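You operate a simulated robot arm through the tools that you are given. There is no shell and no other tool.

Carry out the task below with a simulated robot arm. There is one attempt and no reset: what you move stays moved.

JOB
Set eyelets in both holes of the wide orange strap.
Fine: one stroke a hole; spacing lever to HOLE 2, slide on to its stop, for the second; slide home before the air goes on; air off at the end.
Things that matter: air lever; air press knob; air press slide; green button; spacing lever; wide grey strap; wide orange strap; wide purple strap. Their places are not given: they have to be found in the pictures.

The check looks at the end state, three seconds after you hand in, the way a careful person would. Anything else that was tipped, shoved, dropped, spilled or broken makes it a failure.

ROBOT AND FRAMES
A 7-joint arm with a fingered hand, fixed in place. Base frame: the origin is on the floor under the middle of its stand, x ahead of it, y to its left, z up; the work surface is at about z = 0.828. Units: m, degrees, N and s.
It reaches about 1.228 m from its shoulder. Its first joint turns from -115.0 to 115.0 degrees. Payload 5 kg.
Tool frame: the origin (TCP) lies between the finger pads and is the grasp point; the fingertips stand 0.032 m ahead of it; z points along the fingers, y is the line along which they close. The gripper opens to 0.16 m; its body begins 0.089 m behind the TCP. The gripper is a hand of 4 fingers: y runs from the thumb to the fingers, the wrist lies at [0, 0, -0.267] in the tool frame, and closing takes about 1.5 s.
Orientation is that of the tool frame in the base frame, as [roll, pitch, yaw] about the fixed x, y, z axes, in that order (R = Rz(yaw) Ry(pitch) Rx(roll)). With the fingers straight down and closing along the base's y, the tool's x points along the base's -x, its y along +y and its z along -z.

CONTROLS
- The arm moves only by the tool servo_tool. Its arguments are lists of equal length, an entry for each row: "translation": the shift along the base's x, y, z in units of 20 mm (1.0 is 20 mm), a list of three; "turn": the turn, a rotation vector about the base's x, y, z in units of 4 degrees (1.0 is 4 degrees), a list of three. In form: {"translation": [[tx, ty, tz], ...], "turn": [[rx, ry, rz], ...]}. A call has 1 to 20 rows; each row shifts and turns the commanded pose from where the row before left it. "gripper" is the closure, from 0 (fully open) to 1 (shut), set as the call begins (left out, the last holds). A call with a number of a shift or a turn outside -1 to 1 is refused whole. A row lasts 0.2 s, in which the tool goes at most 0.05 m and 8.6 degrees; a call with a longer step from one row to the next is refused whole, and so is a gripper value outside its range. Where a pose cannot be reached the arm comes as near as it can. A force on the tool above 40 N (or 10 N above the force at the start of the call, whichever is more), or a blocked arm, ends the call early, and 0.2 s more pass. The fingers move at their own pace (about 0.045 m/s each) and stop on an object; they squeeze with about 33 N. The grip force told is the motor's: it shows also when the fingers shut on nothing. Time passes only in rows, and 0.2 s behind the last, so rows that do not move let the fingers close. The reply holds the time, the measured pose of the TCP, the force on the tool along the base axes, the opening and the grip force, in the units named above and with some noise, with the torque about the TCP (base axes, N m) and any sound that the robot's microphone picked up.
- Cameras (640 x 400 px; columns grow to the right, rows downward): "scene" is fixed at [0.2221, 0.5003, 1.4272]; the picture's right is [-0.42, -0.91, 0.00], its down [-0.41, 0.19, -0.89] and it looks along [0.81, -0.37, -0.45] (base axes); focal length 351 px, centre (320, 200). "wrist" rides on the gripper at [0.08, -0.004, -0.114] in the tool frame; the picture's right is [0.05, 1.00, 0.00], its down [-0.82, 0.04, -0.58] and it looks along [-0.58, 0.03, 0.82] (tool axes); focal length 265 px, centre (320, 200).
- capture(camera): a new picture of that camera. It takes no simulated time.
- raise_lower(by): slides the trunk up (or, below 0, down) by that many m; the arm rides with it, the base frame stays. It gives what a move gives, with no picture.
- move_fingers(finger1, finger2, finger3, thumb_bend): sets how far each is bent, from 0 (flat) to 1 (curled in); at 0.3 the hand is open as for a grip, at 0.7 the pads meet at the TCP. One left out holds its place. A second passes; each finger stops where it meets its share of the squeeze, and holds until it gets a number again. A gripper value or a shape takes the hand back. It gives what a move gives, with no picture; readings hold the bend of each and the force on the fingers (four entries, about 0 where the hand has none), thumb and palm.
- preshape(shape): the hand has 4 fingers and takes this shape, open, in about a second: jaw (thumb against the fingers, like two jaws); tri (thumb and two fingers); tip (a fingertip pinch); poke (one finger out to press); point (the index stretched); flat (the hand flat); cup (the hand cupped); fist (a fist). The gripper value then closes the fingers along that shape, each until it touches; the sizes above hold for jaw. It gives what a move gives, with no picture.
- probe_pixels(camera, pixels): for up to 12 pixels [column, row] of the newest picture of that camera ("zoom" is the newest enlarged one), the place [x, y, z] in the base frame of the surface seen there, good to about 0.002 m. It takes no simulated time.
- enlarge(camera, box): a new picture of the part [left, top, right, bottom] of that camera's present view, enlarged. It takes no simulated time.
- close_job(): hands the job in; it is judged then, once.

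Open the gripper and draw the arm clear of the work before you hand the job in, unless the task says otherwise.

The tools are called after "Request:" as name(argument=value, ...) on one line, values as JSON. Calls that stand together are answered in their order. servo_tool: Moves the arm, as the interface text tells. Its arguments: {"type":"object","properties":{"translation":{"type":"array"},"turn":{"type":"array"},"gripper":{"type":"number"}},"required":["translation","turn"]} The other tools are called the same way: raise_lower (by) moves the trunk up or down; preshape (shape) gives the hand a shape; move_fingers (finger1, finger2, finger3, thumb_bend) moves the fingers one by one; capture (camera) takes a picture; probe_pixels (camera, pixels) gives the place of the surface under pixels of a picture; enlarge (camera, box) takes an enlarged picture of a part of a camera's view; close_job () hands the job in.

At the start:

```text
t: 0.0
eef_pos: [0.7329, 0.0856, 1.2875]
tcp_rot: [179.9, 0.0, 180.0]
contact_force: [-0.1, 0.3, -0.1]
torque: [-0.02, -0.01, 0.02]
opening: 0.1602
finger_force: 0.1
shape: jaw
bend: [0.3, 0.3, 0.3, 0.3]
finger forces: [0.0, 0.0, 0.1, 0.0, 0.0, 0.0]
trunk travel left (down, up): [-0.65, 0.34]
```

scene: 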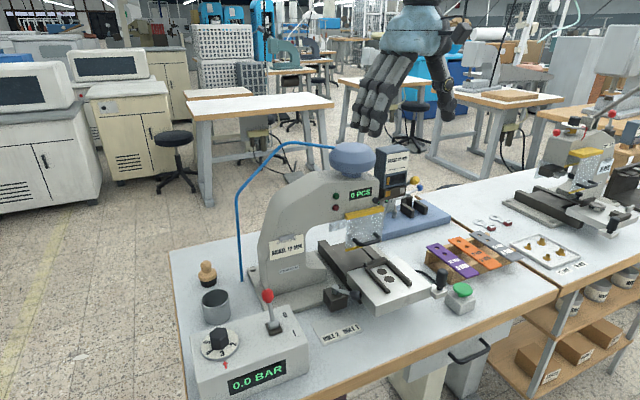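
wrist: 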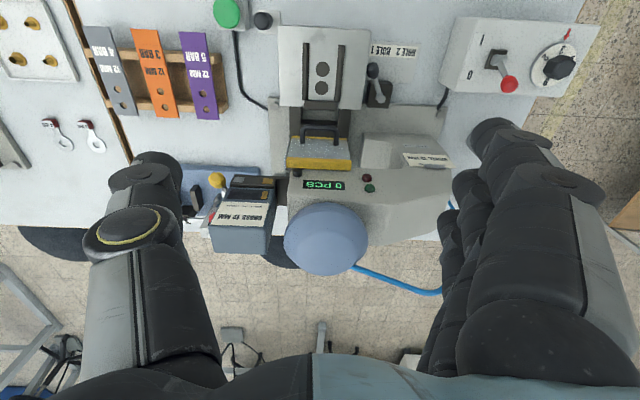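

I begin by looking closer at the workbench: the press, slide, control box with red air lever and knob, and the straps around (450,250) in the scene.

Request:
enlarge(camera="scene", box=[180, 270, 340, 400])

Request:
enlarge(camera="scene", box=[300, 130, 540, 330])

Request:
enlarge(camera="wrist", box=[60, 0, 260, 125])

Request:
enlarge(camera="wrist", box=[260, 0, 460, 125])

Request:
enlarge(camera="wrist", box=[430, 0, 630, 125])

```text
3.08 times, centred on (260, 335) of scene
```

zoom: 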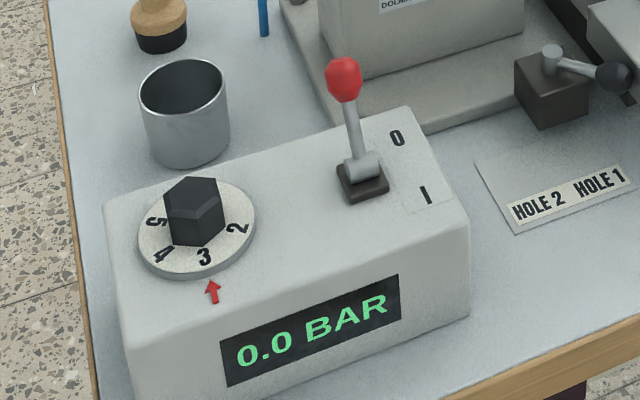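

```text
2.00 times, centred on (420, 230) of scene
```

zoom: 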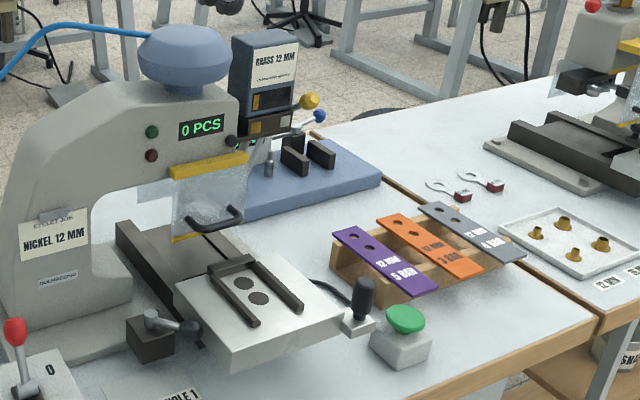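

```text
3.20 times, centred on (160, 62) of wrist
```

zoom: 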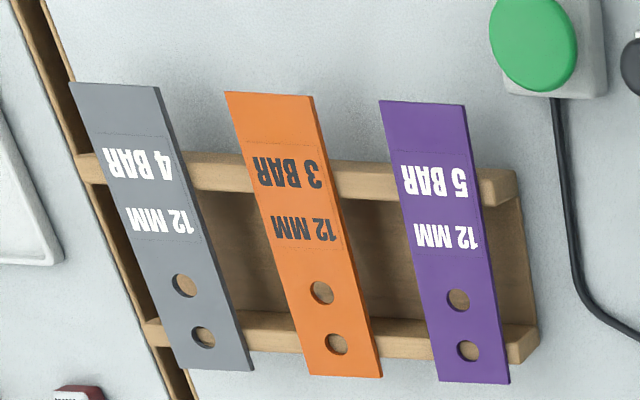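

```text
3.20 times, centred on (360, 62) of wrist
```

zoom: 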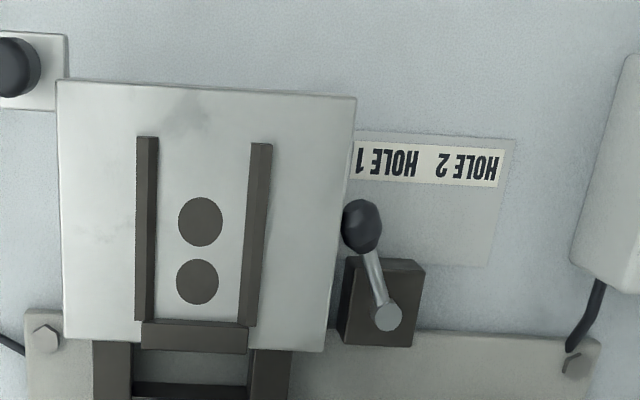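

```text
3.20 times, centred on (530, 62) of wrist
```

zoom: 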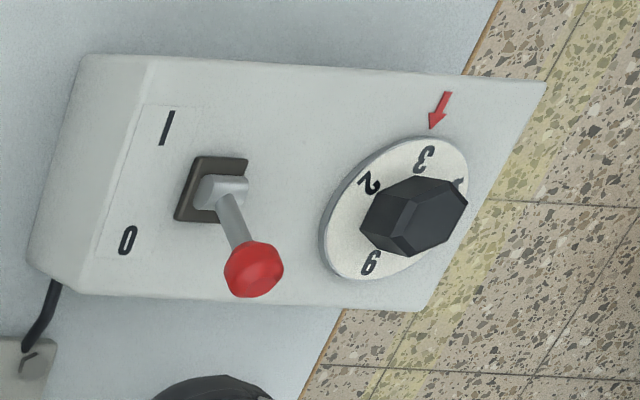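

The orange strap reads "12 MM 3 BAR" and the dial seems near 3. I look closer at the labels on the press, magazine, counters, and the neighbouring bench.

Request:
enlarge(camera="scene", box=[370, 140, 430, 190])

Request:
enlarge(camera="scene", box=[255, 220, 315, 270])

Request:
enlarge(camera="scene", box=[310, 170, 390, 260])

Request:
enlarge(camera="scene", box=[190, 310, 250, 360])

Request:
enlarge(camera="scene", box=[400, 210, 540, 310])

Request:
enlarge(camera="scene", box=[500, 90, 640, 290])

Request:
enlarge(camera="scene", box=[300, 230, 460, 330])

```text
8.00 times, centred on (400, 165) of scene
```

zoom: 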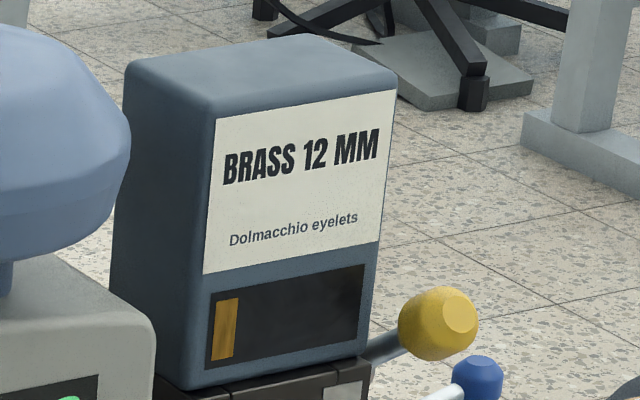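

```text
8.00 times, centred on (285, 245) of scene
```

zoom: 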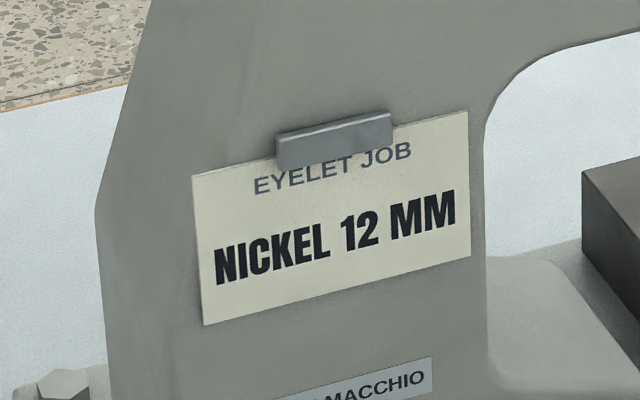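

```text
4.44 times, centred on (350, 215) of scene
```

zoom: 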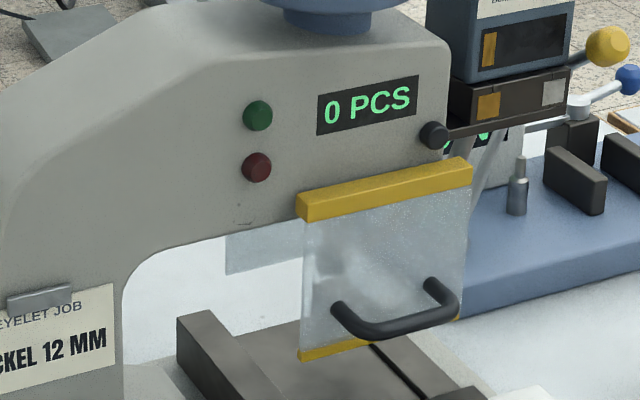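

```text
8.00 times, centred on (220, 335) of scene
```

zoom: 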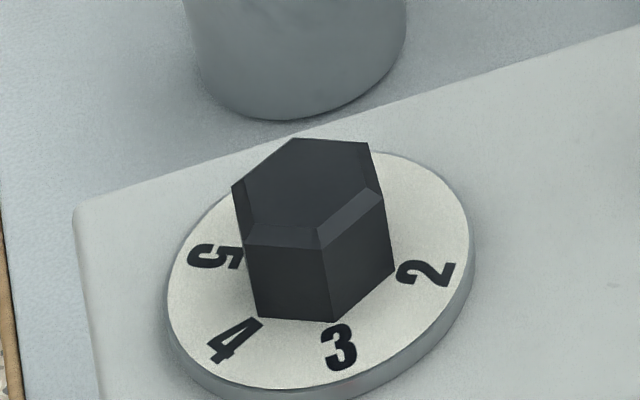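

```text
4.00 times, centred on (470, 260) of scene
```

zoom: 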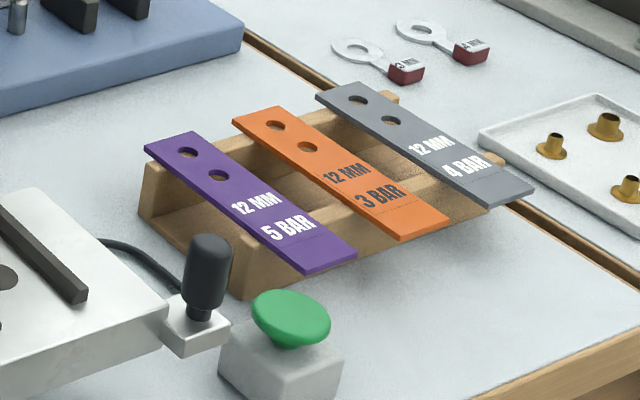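

```text
2.00 times, centred on (570, 190) of scene
```

zoom: 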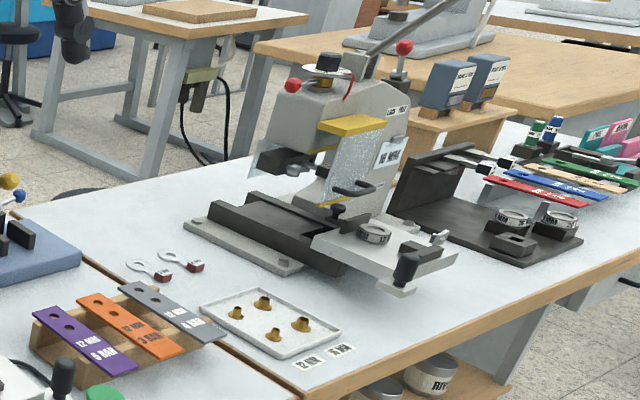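

```text
4.00 times, centred on (380, 280) of scene
```

zoom: 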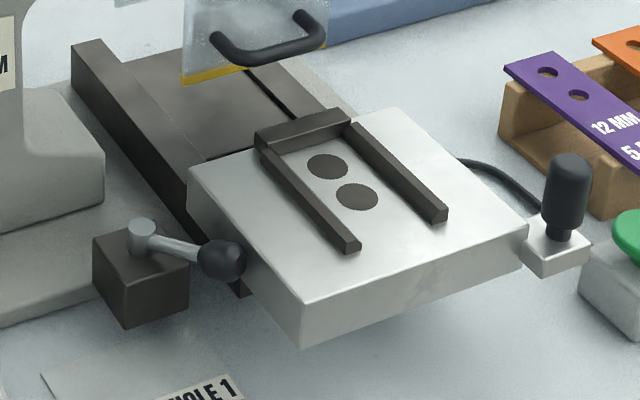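

I now probe the places of the main items in the scene view: knob, air lever, spacing lever, slide bed, slide handle, green button, straps.

Request:
capture(camera="scene")

Request:
enlarge(camera="scene", box=[300, 230, 460, 330])

Request:
probe_pixels(camera="zoom", pixels=[[327, 166], [357, 196], [190, 172], [305, 345], [527, 235], [300, 120], [354, 245], [440, 218], [262, 148], [567, 165], [222, 260], [143, 228]])

Request:
probe_pixels(camera="zoom", pixels=[[120, 245], [180, 265], [130, 320], [300, 325], [515, 250], [555, 265], [415, 170], [395, 255], [560, 235], [85, 50], [190, 210], [330, 330]])

Request:
enlarge(camera="scene", box=[400, 210, 540, 310])

Request:
probe_pixels(camera="zoom", pixels=[[276, 107], [234, 122], [448, 220], [402, 240], [275, 124], [308, 147], [350, 180], [190, 133], [350, 250], [318, 95], [533, 190], [290, 310]])

Request:
probe_pixels(camera="zoom", pixels=[[160, 165], [150, 210], [238, 295], [265, 280], [380, 240], [400, 100], [500, 160], [255, 135], [350, 290], [240, 350], [300, 360], [440, 290]])

Request:
enlarge(camera="scene", box=[180, 270, 340, 400])

Request:
probe_pixels(camera="zoom", pixels=[[195, 190], [345, 80], [362, 165], [396, 138], [425, 195], [208, 257], [212, 285], [160, 250], [240, 215], [605, 75], [120, 215], [465, 215]])

```text
taken
```

scene: 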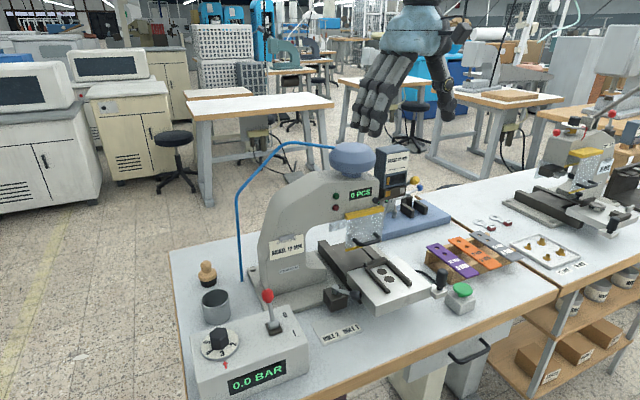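

```text
4.00 times, centred on (380, 280) of scene
```

zoom: 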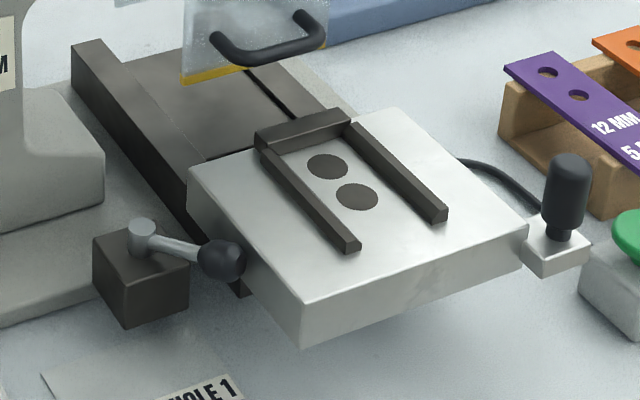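

```text
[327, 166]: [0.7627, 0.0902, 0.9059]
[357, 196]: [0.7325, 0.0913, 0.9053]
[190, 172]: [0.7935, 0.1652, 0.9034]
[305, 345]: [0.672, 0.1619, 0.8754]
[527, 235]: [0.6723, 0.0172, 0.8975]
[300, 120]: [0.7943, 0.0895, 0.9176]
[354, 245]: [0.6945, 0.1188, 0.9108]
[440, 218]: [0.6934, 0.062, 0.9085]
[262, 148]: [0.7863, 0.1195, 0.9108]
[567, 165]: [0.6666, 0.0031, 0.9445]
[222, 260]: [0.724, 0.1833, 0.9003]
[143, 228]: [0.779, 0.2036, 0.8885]
```

```text
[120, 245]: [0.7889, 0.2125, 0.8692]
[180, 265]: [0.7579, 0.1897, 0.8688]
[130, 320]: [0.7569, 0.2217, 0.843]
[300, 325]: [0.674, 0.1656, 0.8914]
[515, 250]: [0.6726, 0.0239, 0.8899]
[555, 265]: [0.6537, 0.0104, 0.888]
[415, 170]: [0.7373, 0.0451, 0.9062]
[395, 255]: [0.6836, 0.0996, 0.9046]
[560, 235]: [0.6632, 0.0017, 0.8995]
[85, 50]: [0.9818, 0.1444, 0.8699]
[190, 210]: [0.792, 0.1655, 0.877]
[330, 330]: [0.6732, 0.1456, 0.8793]
```

```text
4.00 times, centred on (470, 260) of scene
```

zoom: 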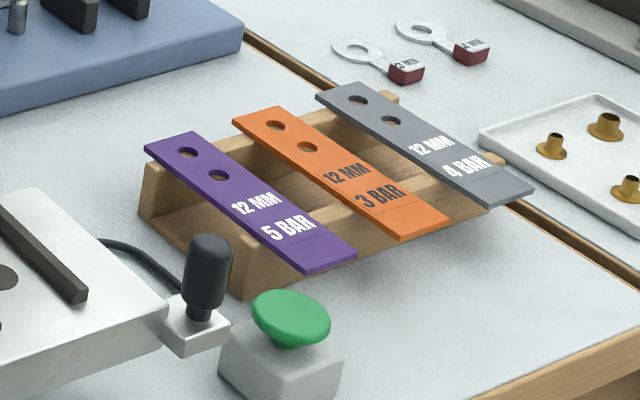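

```text
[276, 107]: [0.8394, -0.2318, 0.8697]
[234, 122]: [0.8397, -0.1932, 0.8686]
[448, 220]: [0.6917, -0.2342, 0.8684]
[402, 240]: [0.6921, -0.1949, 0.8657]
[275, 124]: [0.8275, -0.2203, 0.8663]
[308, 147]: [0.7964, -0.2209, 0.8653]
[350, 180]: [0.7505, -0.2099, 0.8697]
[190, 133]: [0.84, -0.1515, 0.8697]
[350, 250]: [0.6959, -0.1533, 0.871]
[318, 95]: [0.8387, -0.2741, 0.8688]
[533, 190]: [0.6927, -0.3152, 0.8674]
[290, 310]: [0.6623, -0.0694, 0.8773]
```

```text
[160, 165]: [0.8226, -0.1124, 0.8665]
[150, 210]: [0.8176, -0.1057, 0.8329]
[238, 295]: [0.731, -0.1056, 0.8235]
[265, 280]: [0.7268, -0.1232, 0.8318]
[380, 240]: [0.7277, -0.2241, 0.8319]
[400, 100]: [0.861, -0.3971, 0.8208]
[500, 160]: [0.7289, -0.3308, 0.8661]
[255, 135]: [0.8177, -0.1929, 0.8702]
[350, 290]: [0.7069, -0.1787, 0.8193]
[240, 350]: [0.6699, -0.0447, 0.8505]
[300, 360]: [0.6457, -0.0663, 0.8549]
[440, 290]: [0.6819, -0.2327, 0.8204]
```

```text
3.08 times, centred on (260, 335) of scene
```

zoom: 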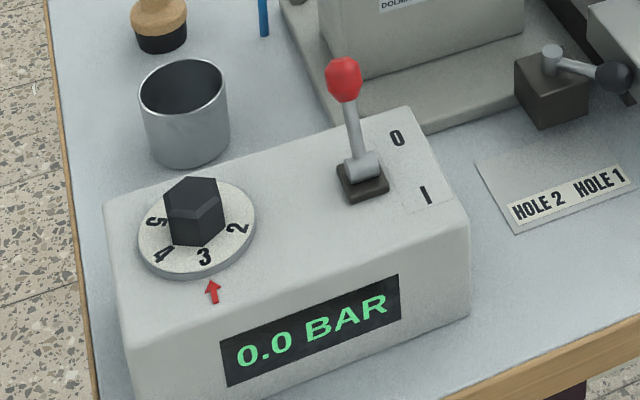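

```text
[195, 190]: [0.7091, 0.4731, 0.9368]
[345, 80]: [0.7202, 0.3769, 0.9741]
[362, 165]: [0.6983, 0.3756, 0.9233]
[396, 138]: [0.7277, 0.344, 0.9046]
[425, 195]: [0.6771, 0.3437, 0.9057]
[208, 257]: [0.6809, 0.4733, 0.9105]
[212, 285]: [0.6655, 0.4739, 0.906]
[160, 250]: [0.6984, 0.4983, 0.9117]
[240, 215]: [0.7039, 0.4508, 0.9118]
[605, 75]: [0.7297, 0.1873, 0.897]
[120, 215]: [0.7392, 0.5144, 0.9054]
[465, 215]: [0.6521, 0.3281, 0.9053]
```

Next I probe the press head, guard, magazine and rear area to know the obstacles, and the table front edge.

Request:
enlarge(camera="scene", box=[310, 130, 430, 260])

Request:
probe_pixels(camera="scene", pixels=[[349, 216], [382, 205], [347, 242], [370, 243], [352, 160], [392, 160], [378, 190], [413, 181], [275, 235], [330, 250], [400, 345], [480, 310]])

Request:
probe_pixels(camera="scene", pixels=[[345, 190], [305, 205], [240, 200], [290, 145], [215, 305], [207, 272], [320, 330], [355, 325], [385, 240], [440, 215], [330, 360], [260, 380]])

```text
3.08 times, centred on (370, 195) of scene
```

zoom: 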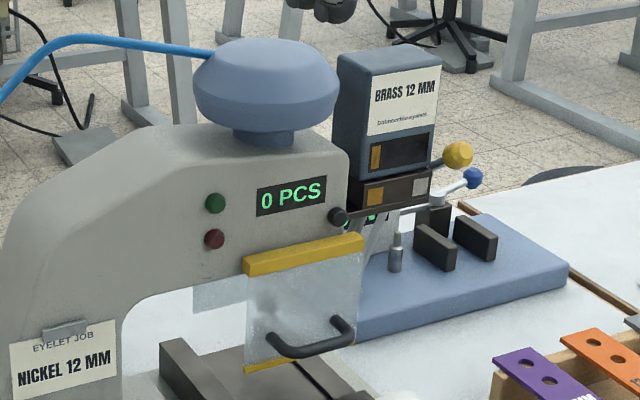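

```text
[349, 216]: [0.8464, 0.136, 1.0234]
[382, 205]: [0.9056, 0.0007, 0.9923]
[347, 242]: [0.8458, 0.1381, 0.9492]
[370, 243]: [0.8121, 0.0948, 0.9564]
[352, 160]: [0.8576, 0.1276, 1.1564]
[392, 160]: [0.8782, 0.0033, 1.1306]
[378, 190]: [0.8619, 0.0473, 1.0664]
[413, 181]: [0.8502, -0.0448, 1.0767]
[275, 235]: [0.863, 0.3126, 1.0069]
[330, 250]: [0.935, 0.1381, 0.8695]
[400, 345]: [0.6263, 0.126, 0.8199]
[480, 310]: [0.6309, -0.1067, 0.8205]
```

```text
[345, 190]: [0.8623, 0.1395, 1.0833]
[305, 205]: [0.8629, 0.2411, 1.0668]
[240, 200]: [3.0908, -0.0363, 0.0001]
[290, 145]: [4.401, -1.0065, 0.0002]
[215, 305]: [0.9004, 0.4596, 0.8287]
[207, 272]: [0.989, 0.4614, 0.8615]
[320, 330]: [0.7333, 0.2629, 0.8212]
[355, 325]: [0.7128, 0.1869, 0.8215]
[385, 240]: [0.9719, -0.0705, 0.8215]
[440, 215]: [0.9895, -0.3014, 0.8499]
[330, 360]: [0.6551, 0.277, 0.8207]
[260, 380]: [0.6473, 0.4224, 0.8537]
```

The geometry is clear: orange strap at x 0.692–0.840, y −0.194 to −0.234, top z 0.869; bed top z 0.905 with rails. The hand is free in the air, so I test the "tip" shape to see how the fingers lie.

Request:
preshape(shape="tip")

Request:
enlarge(camera="scene", box=[320, 0, 500, 150])

Request:
capture(camera="wrist")

Request:
preshape(shape="poke")

Request:
enlarge(camera="scene", box=[320, 0, 500, 150])

Request:
capture(camera="wrist")

```text
t: 0.9
eef_pos: [0.7305, 0.0847, 1.2879]
tcp_rot: [180.0, 0.0, -180.0]
contact_force: [0.2, 0.6, 0.5]
torque: [-0.02, 0.01, 0.01]
opening: 0.1598
finger_force: 0.0
shape: tip
bend: [0.01, 0.3, 0.01, 0.3]
finger forces: [0.1, 0.1, 0.0, 0.0, 0.0, 0.1]
trunk travel left (down, up): [-0.65, 0.34]
```

```text
2.67 times, centred on (410, 75) of scene
```

zoom: 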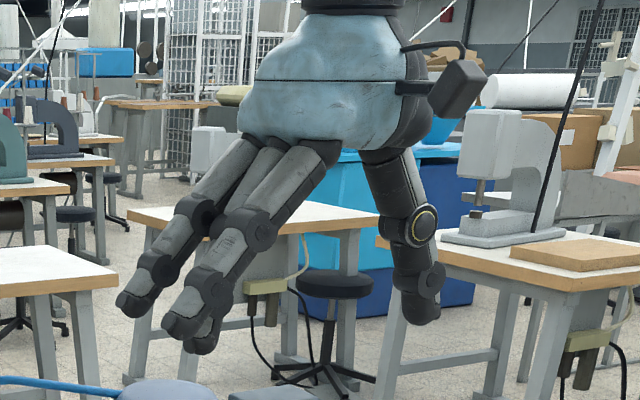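

```text
taken
```

wrist: 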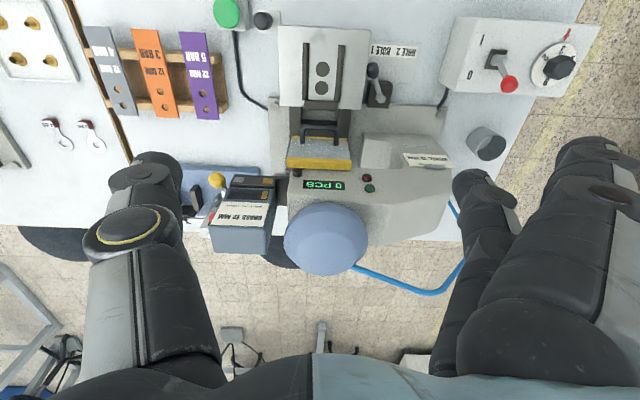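

```text
t: 1.8
eef_pos: [0.7317, 0.0844, 1.2875]
tcp_rot: [-180.0, 0.0, 180.0]
contact_force: [1.1, 0.0, 0.2]
torque: [0.0, -0.01, 0.04]
opening: 0.0
finger_force: 0.0
shape: poke
bend: [1.0, 1.0, 1.0, 0.47]
finger forces: [0.0, 0.0, 0.1, 0.1, 0.1, 0.1]
trunk travel left (down, up): [-0.65, 0.34]
```

```text
2.67 times, centred on (410, 75) of scene
```

zoom: 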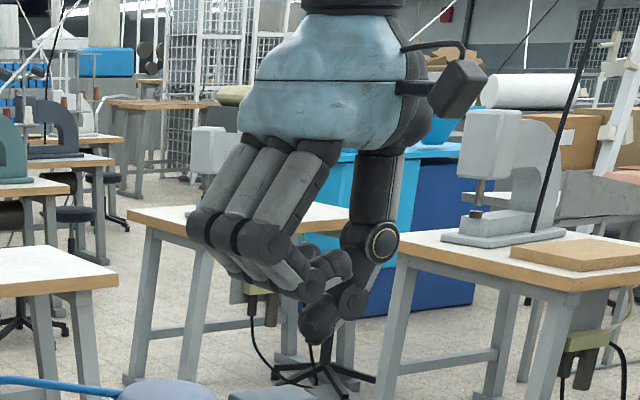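

```text
taken
```

wrist: 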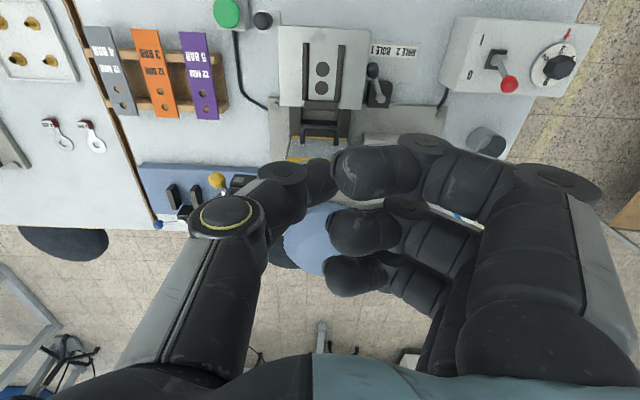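

In "tip" fingers 1 and 3 stay stretched, which could hit neighbours. I check "tri" open and partly closed to 40 mm, still in free air.

Request:
preshape(shape="tri")

Request:
enlarge(camera="scene", box=[320, 0, 500, 150])

Request:
servo_tool(translation=[[0, 0, 0], [0, 0, 0], [0, 0, 0], [0, 0, 0], [0, 0, 0], [0, 0, 0], [0, 0, 0], [0, 0, 0]], turn=[[0, 0, 0], [0, 0, 0], [0, 0, 0], [0, 0, 0], [0, 0, 0], [0, 0, 0], [0, 0, 0], [0, 0, 0]], gripper=0.7)

Request:
enlarge(camera="scene", box=[320, 0, 500, 150])

Request:
capture(camera="wrist")

```text
t: 2.7
eef_pos: [0.7315, 0.0857, 1.2881]
tcp_rot: [-180.0, -0.1, -180.0]
contact_force: [0.3, 0.0, 0.2]
torque: [0.01, 0.0, 0.01]
opening: 0.1601
finger_force: 0.1
shape: tri
bend: [0.3, 0.3, 0.01, 0.3]
finger forces: [0.0, 0.1, 0.1, 0.1, 0.0, 0.1]
trunk travel left (down, up): [-0.65, 0.34]
```

```text
2.67 times, centred on (410, 75) of scene
```

zoom: 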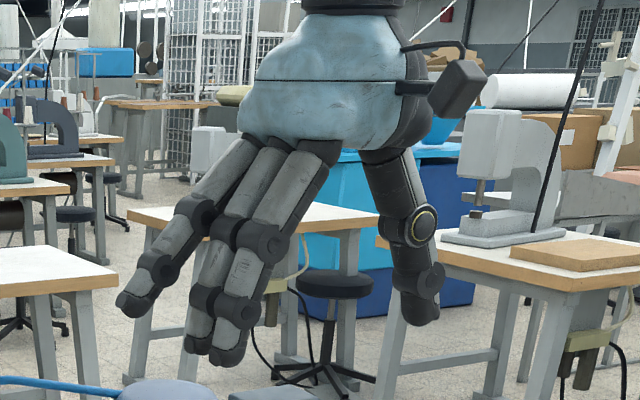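

```text
t: 4.5
eef_pos: [0.7313, 0.0857, 1.2871]
tcp_rot: [179.9, -0.1, -180.0]
contact_force: [-0.3, 0.1, 0.1]
torque: [-0.03, -0.04, 0.0]
opening: 0.0487
finger_force: 0.1
shape: tri
bend: [0.73, 0.73, 0.01, 0.7]
finger forces: [0.1, 0.0, 0.0, 0.1, 0.0, 0.0]
trunk travel left (down, up): [-0.65, 0.34]
```

```text
2.67 times, centred on (410, 75) of scene
```

zoom: 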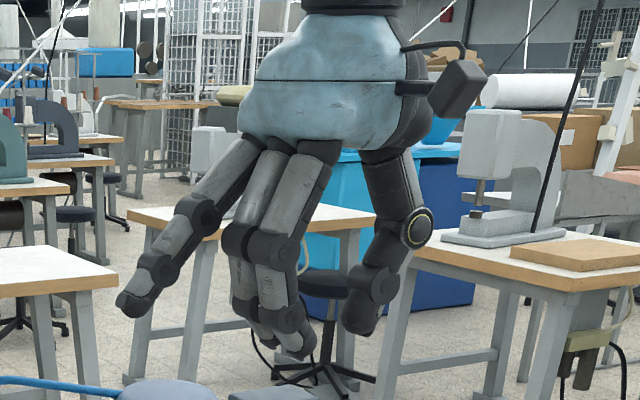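

```text
taken
```

wrist: 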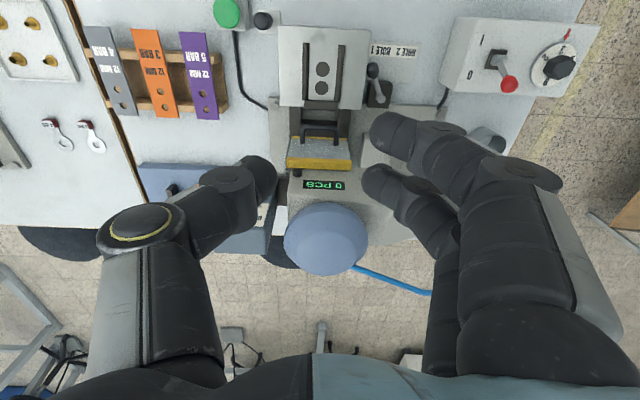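

I probe the fingertip positions in the wrist and scene pictures to learn the hand's geometry at this 49 mm opening.

Request:
probe_pixels(camera="wrist", pixels=[[385, 130], [373, 125], [400, 125], [372, 180], [385, 185], [268, 172], [255, 170], [440, 140], [420, 205], [215, 190], [140, 225], [530, 200]])

Request:
probe_pixels(camera="zoom", pixels=[[303, 352], [265, 330], [358, 325], [345, 320], [132, 305], [290, 315], [240, 305], [370, 285], [295, 170], [330, 155], [415, 230], [275, 240]])

```text
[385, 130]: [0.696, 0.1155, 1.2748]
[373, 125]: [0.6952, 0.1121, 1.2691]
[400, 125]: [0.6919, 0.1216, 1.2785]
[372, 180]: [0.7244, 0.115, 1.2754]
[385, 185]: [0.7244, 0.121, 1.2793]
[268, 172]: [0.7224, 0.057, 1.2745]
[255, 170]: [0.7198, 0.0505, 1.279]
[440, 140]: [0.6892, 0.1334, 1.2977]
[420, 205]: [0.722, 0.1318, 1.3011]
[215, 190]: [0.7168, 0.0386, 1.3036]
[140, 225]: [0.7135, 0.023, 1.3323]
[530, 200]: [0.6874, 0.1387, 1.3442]
```

```text
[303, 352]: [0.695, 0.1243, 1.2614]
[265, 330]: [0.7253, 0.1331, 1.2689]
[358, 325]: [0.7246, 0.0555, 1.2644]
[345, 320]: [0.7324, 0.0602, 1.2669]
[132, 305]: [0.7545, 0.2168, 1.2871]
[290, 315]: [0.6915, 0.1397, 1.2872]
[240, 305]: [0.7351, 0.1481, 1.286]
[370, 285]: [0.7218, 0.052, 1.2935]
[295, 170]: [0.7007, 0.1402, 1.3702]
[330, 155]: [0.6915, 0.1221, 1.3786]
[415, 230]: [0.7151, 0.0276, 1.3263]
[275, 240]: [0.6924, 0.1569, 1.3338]
```

Finger 2 and the thumb oppose each other at the TCP's x, finger spacing is about 31 mm, tips about 26 mm below the TCP. I curl fingers 1 and 3 away and leave finger 2 and thumb to pinch, and look at it.

Request:
move_fingers(finger1=1.0, finger2=0.6, finger3=1.0, thumb_bend=0.6)

Request:
enlarge(camera="scene", box=[320, 0, 500, 150])

Request:
capture(camera="wrist")

Request:
probe_pixels(camera="zoom", pixels=[[240, 345], [300, 290], [335, 290], [345, 320], [260, 300], [280, 280]])

```text
t: 5.5
eef_pos: [0.7316, 0.0849, 1.2878]
tcp_rot: [179.9, 0.1, -179.9]
contact_force: [0.6, 0.6, -0.1]
torque: [-0.02, -0.03, -0.02]
opening: 0.0552
finger_force: 0.1
shape: fingers
bend: [1.0, 0.6, 1.0, 0.6]
finger forces: [0.0, 0.0, 0.0, 0.1, 0.0, 0.1]
trunk travel left (down, up): [-0.65, 0.34]
```

```text
2.67 times, centred on (410, 75) of scene
```

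zoom: 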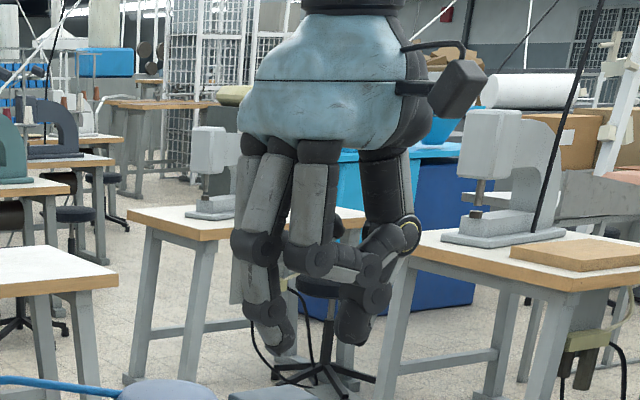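

```text
taken
```

wrist: 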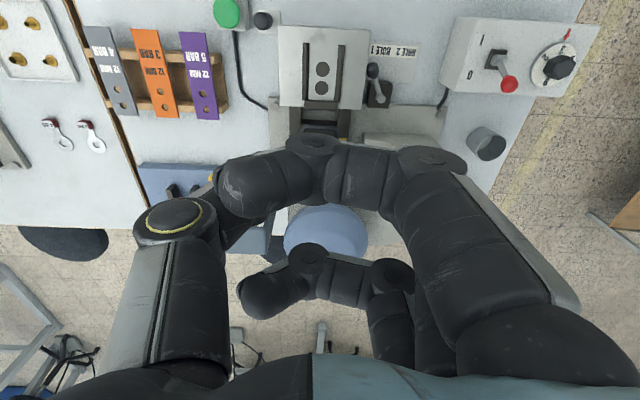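

```text
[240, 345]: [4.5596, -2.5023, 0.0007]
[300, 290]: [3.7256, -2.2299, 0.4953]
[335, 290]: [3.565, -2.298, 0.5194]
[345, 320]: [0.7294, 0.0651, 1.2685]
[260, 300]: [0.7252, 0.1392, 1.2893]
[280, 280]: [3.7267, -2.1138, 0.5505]
```

Fingers 1 and 3 are curled ~45 mm above the pinch tips. I zoom on the fingertips and probe the exact tip positions relative to the TCP.

Request:
enlarge(camera="scene", box=[370, 80, 450, 140])

Request:
probe_pixels(camera="zoom", pixels=[[225, 350], [260, 370], [290, 360], [245, 330], [370, 350], [410, 350], [440, 340], [385, 330], [400, 362], [320, 235], [370, 215], [230, 260]])

```text
6.67 times, centred on (410, 110) of scene
```

zoom: 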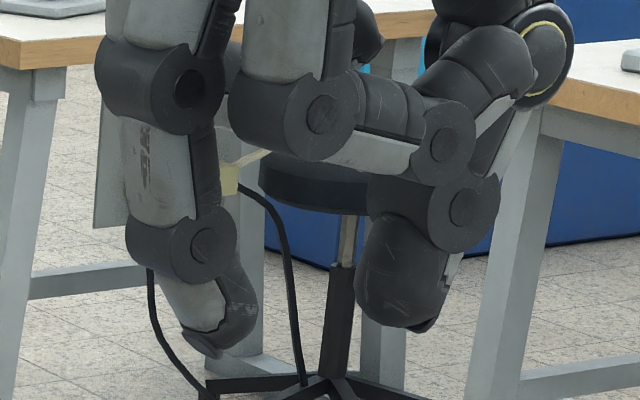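

```text
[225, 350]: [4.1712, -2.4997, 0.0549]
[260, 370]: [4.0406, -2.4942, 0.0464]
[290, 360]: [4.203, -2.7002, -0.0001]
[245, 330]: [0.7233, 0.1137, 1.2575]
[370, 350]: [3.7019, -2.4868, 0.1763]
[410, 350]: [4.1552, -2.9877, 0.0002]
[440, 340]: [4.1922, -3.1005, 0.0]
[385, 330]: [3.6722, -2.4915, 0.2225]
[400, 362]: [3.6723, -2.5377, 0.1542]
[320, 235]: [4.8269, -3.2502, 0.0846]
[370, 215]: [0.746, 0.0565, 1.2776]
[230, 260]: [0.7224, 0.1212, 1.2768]
```

Request:
probe_pixels(camera="zoom", pixels=[[255, 320], [250, 300], [205, 345], [200, 320], [215, 335], [370, 300], [362, 280], [395, 315], [425, 320], [410, 270], [455, 270], [375, 250]])

```text
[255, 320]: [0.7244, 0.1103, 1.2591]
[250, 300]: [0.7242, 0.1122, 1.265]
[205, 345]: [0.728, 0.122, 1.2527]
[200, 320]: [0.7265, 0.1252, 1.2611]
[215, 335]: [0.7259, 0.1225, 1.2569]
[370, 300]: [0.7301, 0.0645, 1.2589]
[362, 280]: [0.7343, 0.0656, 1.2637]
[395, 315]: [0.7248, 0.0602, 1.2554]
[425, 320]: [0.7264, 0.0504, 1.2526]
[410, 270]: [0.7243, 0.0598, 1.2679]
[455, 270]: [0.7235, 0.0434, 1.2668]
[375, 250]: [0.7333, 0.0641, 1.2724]
```

Finger 2's inner face is ~+0.025 and the thumb's ~−0.020 from the TCP in y, tips 34 mm ahead. I tilt the hand back 32° (fingers pointing forward-down) and move above the orange strap, staying high.

Request:
servo_tool(translation=[[-0.1, -1, 0], [-0.1, -1, 0], [-0.1, -1, 0], [-0.1, -1, 0], [-0.1, -1, 0], [-0.1, -1, 0], [-0.1, -1, 0], [-0.1, -1, 0], [-0.1, -1, -0.5], [-0.1, -1, -1], [-0.1, -1, -1], [-0.1, -1, -1], [-0.1, -1, -1], [-0.1, -1, -1], [-0.1, -1, -1], [0, 0, -1], [0, 0, -1], [0, 0, -1]], turn=[[0, -1, 0], [0, -1, 0], [0, -1, 0], [0, -1, 0], [0, -1, 0], [0, -1, 0], [0, -1, 0], [0, -1, 0], [0, 0, 0], [0, 0, 0], [0, 0, 0], [0, 0, 0], [0, 0, 0], [0, 0, 0], [0, 0, 0], [0, 0, 0], [0, 0, 0], [0, 0, 0]])

Request:
capture(camera="scene")

Request:
capture(camera="wrist")

```text
t: 9.3
eef_pos: [0.7041, -0.2175, 1.0948]
tcp_rot: [179.9, 32.0, 180.0]
contact_force: [-0.8, -0.4, -0.3]
torque: [0.02, -0.02, -0.01]
opening: 0.0553
finger_force: 0.0
shape: fingers
bend: [1.0, 0.6, 1.0, 0.6]
finger forces: [0.1, 0.1, 0.1, 0.1, 0.0, 0.0]
trunk travel left (down, up): [-0.65, 0.34]
```

```text
taken
```

scene: 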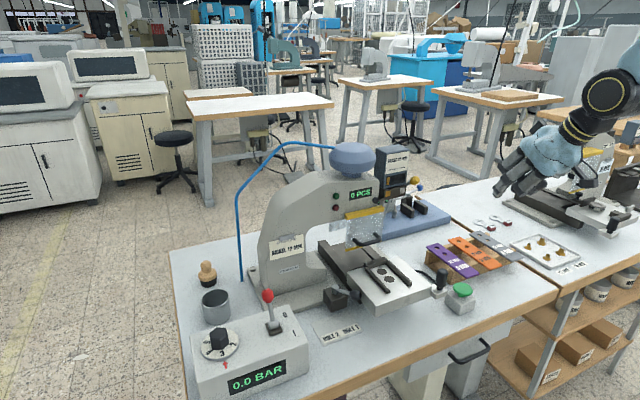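

```text
taken
```

wrist: 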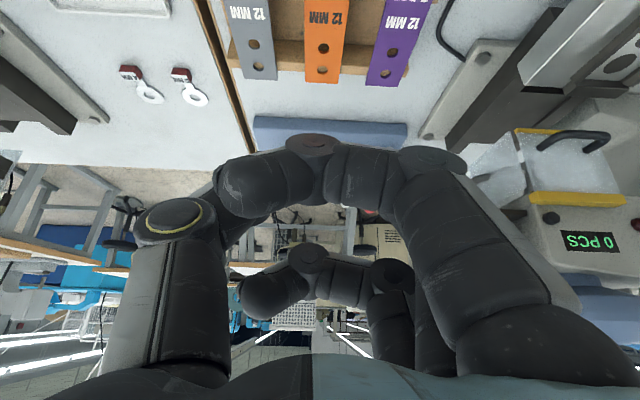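

The hand sits above and in front of the orange strap, tilt correct. I zoom on the straps in the wrist view and probe the orange strap's edges more precisely.

Request:
enlarge(camera="wrist", box=[210, 0, 450, 150])

Request:
probe_pixels(camera="zoom", pixels=[[261, 215], [362, 215], [255, 60], [366, 60], [310, 130], [302, 185], [190, 205], [422, 215], [230, 100], [400, 130], [20, 110], [620, 110]])

Request:
enlarge(camera="scene", box=[420, 215, 530, 295])

Request:
probe_pixels(camera="zoom", pixels=[[345, 282], [415, 248], [340, 280], [255, 205], [330, 175], [215, 150], [155, 155], [225, 125], [380, 255], [300, 235], [130, 325], [105, 345]])

```text
2.67 times, centred on (330, 75) of wrist
```

zoom: 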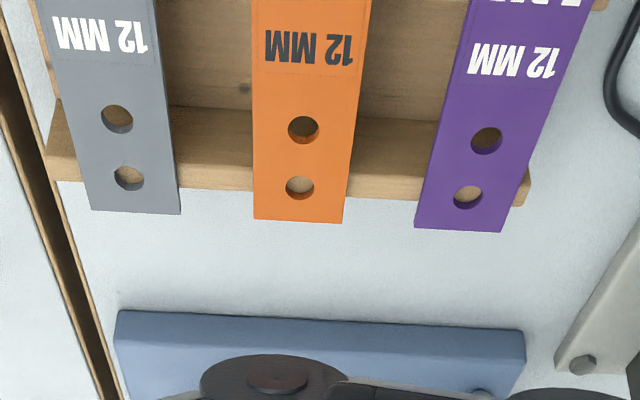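

```text
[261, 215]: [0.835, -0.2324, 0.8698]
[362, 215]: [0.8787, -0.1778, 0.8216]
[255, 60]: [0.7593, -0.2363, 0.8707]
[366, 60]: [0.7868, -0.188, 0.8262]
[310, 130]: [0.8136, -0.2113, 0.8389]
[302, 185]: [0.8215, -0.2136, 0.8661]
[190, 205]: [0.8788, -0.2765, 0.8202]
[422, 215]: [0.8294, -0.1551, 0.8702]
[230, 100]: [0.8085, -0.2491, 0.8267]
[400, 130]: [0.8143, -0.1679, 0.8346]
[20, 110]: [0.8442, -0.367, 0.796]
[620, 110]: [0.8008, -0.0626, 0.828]
```

```text
5.00 times, centred on (475, 255) of scene
```

zoom: 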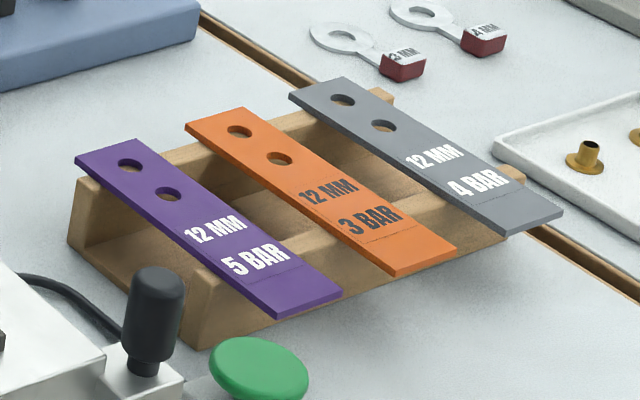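

```text
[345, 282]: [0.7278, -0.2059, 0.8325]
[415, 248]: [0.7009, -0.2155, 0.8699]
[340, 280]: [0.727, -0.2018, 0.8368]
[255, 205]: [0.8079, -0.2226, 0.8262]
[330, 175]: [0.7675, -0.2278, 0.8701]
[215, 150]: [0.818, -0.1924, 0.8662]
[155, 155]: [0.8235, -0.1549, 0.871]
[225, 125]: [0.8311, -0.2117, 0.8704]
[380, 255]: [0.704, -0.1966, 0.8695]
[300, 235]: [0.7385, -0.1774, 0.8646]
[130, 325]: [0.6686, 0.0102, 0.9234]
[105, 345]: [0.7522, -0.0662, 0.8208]
```

The strap centreline is y ≈ −0.2145, rack front face x ≈ 0.728, strap bottom z ≈ 0.865. I widen the pinch a bit and lower to z ≈ 0.95, at x ≈ 0.6975.

Request:
move_fingers(finger2=0.54, thumb_bend=0.54)

Request:
servo_tool(translation=[[-0.33, 0, -1], [0, 0, -1], [0, 0, -1], [0, 0, -1], [0, 0, -1], [0, 0, -1], [0, 0, -1], [0, 0, 0], [0, 0, 0]], turn=[[0, 0, 0], [0, 0, 0], [0, 0, 0], [0, 0, 0], [0, 0, 0], [0, 0, 0], [0, 0, 0], [0, 0, 0], [0, 0, 0]])

Request:
enlarge(camera="scene", box=[420, 180, 580, 300])

Request:
capture(camera="wrist")

```text
t: 10.3
eef_pos: [0.7025, -0.2177, 1.0958]
tcp_rot: [180.0, 32.1, -180.0]
contact_force: [-0.7, -0.6, 1.4]
torque: [0.03, 0.03, 0.01]
opening: 0.0588
finger_force: 0.1
shape: fingers
bend: [1.0, 0.54, 1.0, 0.54]
finger forces: [0.0, 0.0, 0.0, 0.1, 0.1, 0.0]
trunk travel left (down, up): [-0.65, 0.34]
```

```text
t: 12.3
eef_pos: [0.6931, -0.2158, 0.9568]
tcp_rot: [180.0, 32.0, -180.0]
contact_force: [0.3, 0.3, -0.3]
torque: [-0.01, 0.01, -0.02]
opening: 0.0593
finger_force: 0.1
shape: fingers
bend: [1.0, 0.54, 1.0, 0.54]
finger forces: [0.0, 0.1, 0.1, 0.1, 0.1, 0.0]
trunk travel left (down, up): [-0.65, 0.34]
```

```text
3.33 times, centred on (500, 240) of scene
```

zoom: 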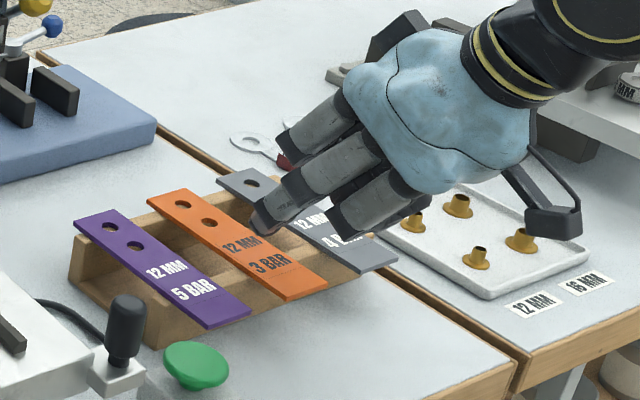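

```text
taken
```

wrist: 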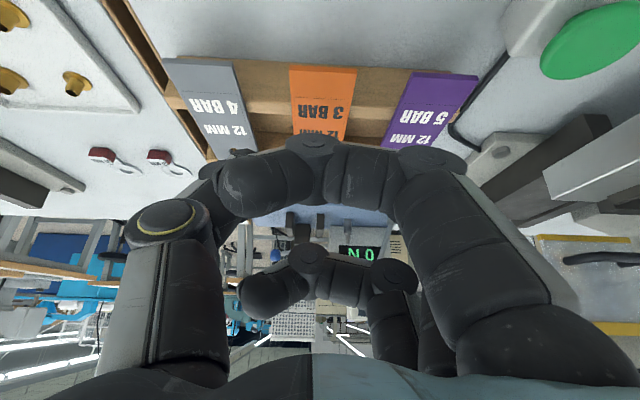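

The hand is lined up over the orange strap's label end. I lower 50 mm so the tips are just above the strap, then check both sides.

Request:
servo_tool(translation=[[0, 0, -1], [0, 0, -1], [0, 0, -0.5], [0, 0, 0]], turn=[[0, 0, 0], [0, 0, 0], [0, 0, 0], [0, 0, 0]])

Request:
enlarge(camera="scene", box=[430, 210, 550, 300])

Request:
capture(camera="wrist")

```text
t: 13.3
eef_pos: [0.6944, -0.2139, 0.9073]
tcp_rot: [180.0, 32.0, -180.0]
contact_force: [0.5, 0.2, 0.6]
torque: [-0.04, 0.02, 0.01]
opening: 0.0589
finger_force: 0.1
shape: fingers
bend: [1.0, 0.54, 1.0, 0.54]
finger forces: [0.0, 0.0, 0.0, 0.1, 0.0, 0.0]
trunk travel left (down, up): [-0.65, 0.34]
```

```text
4.44 times, centred on (490, 255) of scene
```

zoom: 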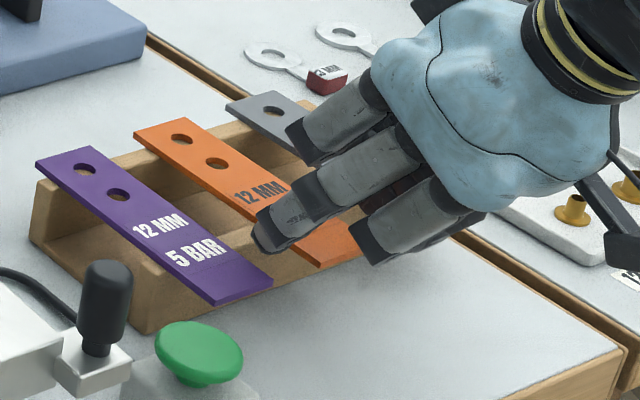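

```text
taken
```

wrist: 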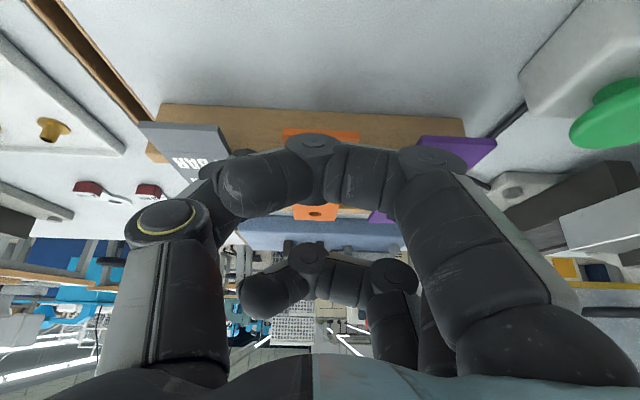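

I probe the finger‑2 tip (around (265,240) in the zoom) to check its height, x, and y relative to the strap edge.

Request:
enlarge(camera="scene", box=[465, 240, 525, 280])

Request:
probe_pixels(camera="zoom", pixels=[[120, 180], [140, 195], [180, 190], [200, 170], [230, 160], [320, 250], [400, 260], [340, 190], [420, 210], [480, 200], [150, 150], [300, 120]])

```text
10.00 times, centred on (495, 260) of scene
```

zoom: 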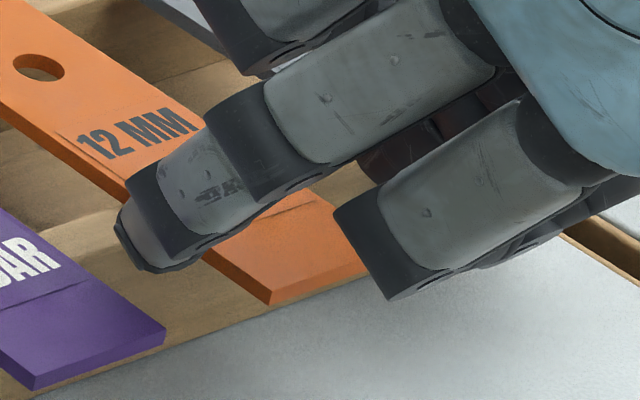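

```text
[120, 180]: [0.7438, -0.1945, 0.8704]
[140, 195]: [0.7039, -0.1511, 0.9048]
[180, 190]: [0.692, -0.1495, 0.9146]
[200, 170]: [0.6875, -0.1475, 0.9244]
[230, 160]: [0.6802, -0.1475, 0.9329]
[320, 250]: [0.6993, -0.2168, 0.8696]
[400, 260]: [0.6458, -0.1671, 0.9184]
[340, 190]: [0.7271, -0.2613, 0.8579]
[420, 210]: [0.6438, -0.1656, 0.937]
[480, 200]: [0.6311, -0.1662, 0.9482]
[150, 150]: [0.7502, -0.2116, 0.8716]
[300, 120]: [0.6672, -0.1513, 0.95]
```

Request:
probe_pixels(camera="zoom", pixels=[[150, 240], [168, 266], [195, 258], [215, 240], [255, 205], [130, 225], [125, 245], [145, 262], [180, 230], [170, 210], [290, 185], [160, 190]])

```text
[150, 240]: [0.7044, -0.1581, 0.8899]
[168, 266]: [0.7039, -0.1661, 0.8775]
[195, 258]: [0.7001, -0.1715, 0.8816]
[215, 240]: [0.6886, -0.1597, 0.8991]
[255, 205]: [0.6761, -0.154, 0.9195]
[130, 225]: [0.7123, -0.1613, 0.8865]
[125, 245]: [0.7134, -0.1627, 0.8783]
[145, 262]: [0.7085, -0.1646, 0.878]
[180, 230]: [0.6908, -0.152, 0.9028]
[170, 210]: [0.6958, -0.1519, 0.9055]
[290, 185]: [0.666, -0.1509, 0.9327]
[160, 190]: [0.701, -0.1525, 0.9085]
```

Finger 2's tip is at y ≈ −0.163…−0.18, z ≈ 0.877, between the orange and purple straps. I check the thumb's tip in the wrist view near (235,160).

Request:
enlarge(camera="wrist", box=[130, 100, 290, 200])

Request:
probe_pixels(camera="zoom", pixels=[[420, 210], [440, 200], [390, 225], [460, 205], [330, 270], [300, 300], [250, 370], [280, 340], [345, 240], [480, 200], [400, 205], [370, 260]])

```text
4.00 times, centred on (210, 150) of wrist
```

zoom: 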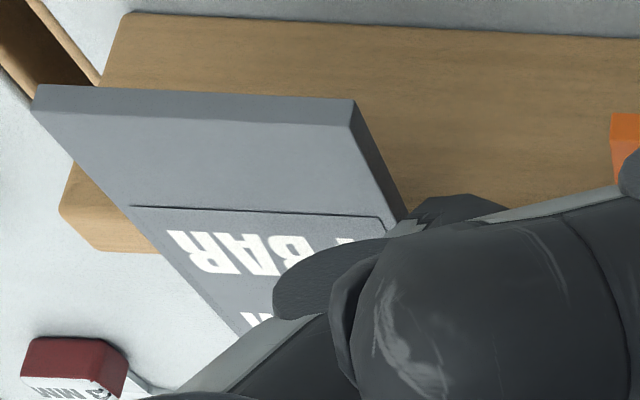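

```text
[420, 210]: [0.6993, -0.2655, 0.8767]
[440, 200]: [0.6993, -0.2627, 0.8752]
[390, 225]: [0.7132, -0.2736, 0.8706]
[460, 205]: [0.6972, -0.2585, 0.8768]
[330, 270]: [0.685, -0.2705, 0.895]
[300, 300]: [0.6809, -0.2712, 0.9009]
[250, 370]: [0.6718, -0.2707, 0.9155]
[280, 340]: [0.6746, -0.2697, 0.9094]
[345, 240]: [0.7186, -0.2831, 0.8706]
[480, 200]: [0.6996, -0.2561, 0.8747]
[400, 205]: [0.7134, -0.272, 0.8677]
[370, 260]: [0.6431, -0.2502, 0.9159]
```

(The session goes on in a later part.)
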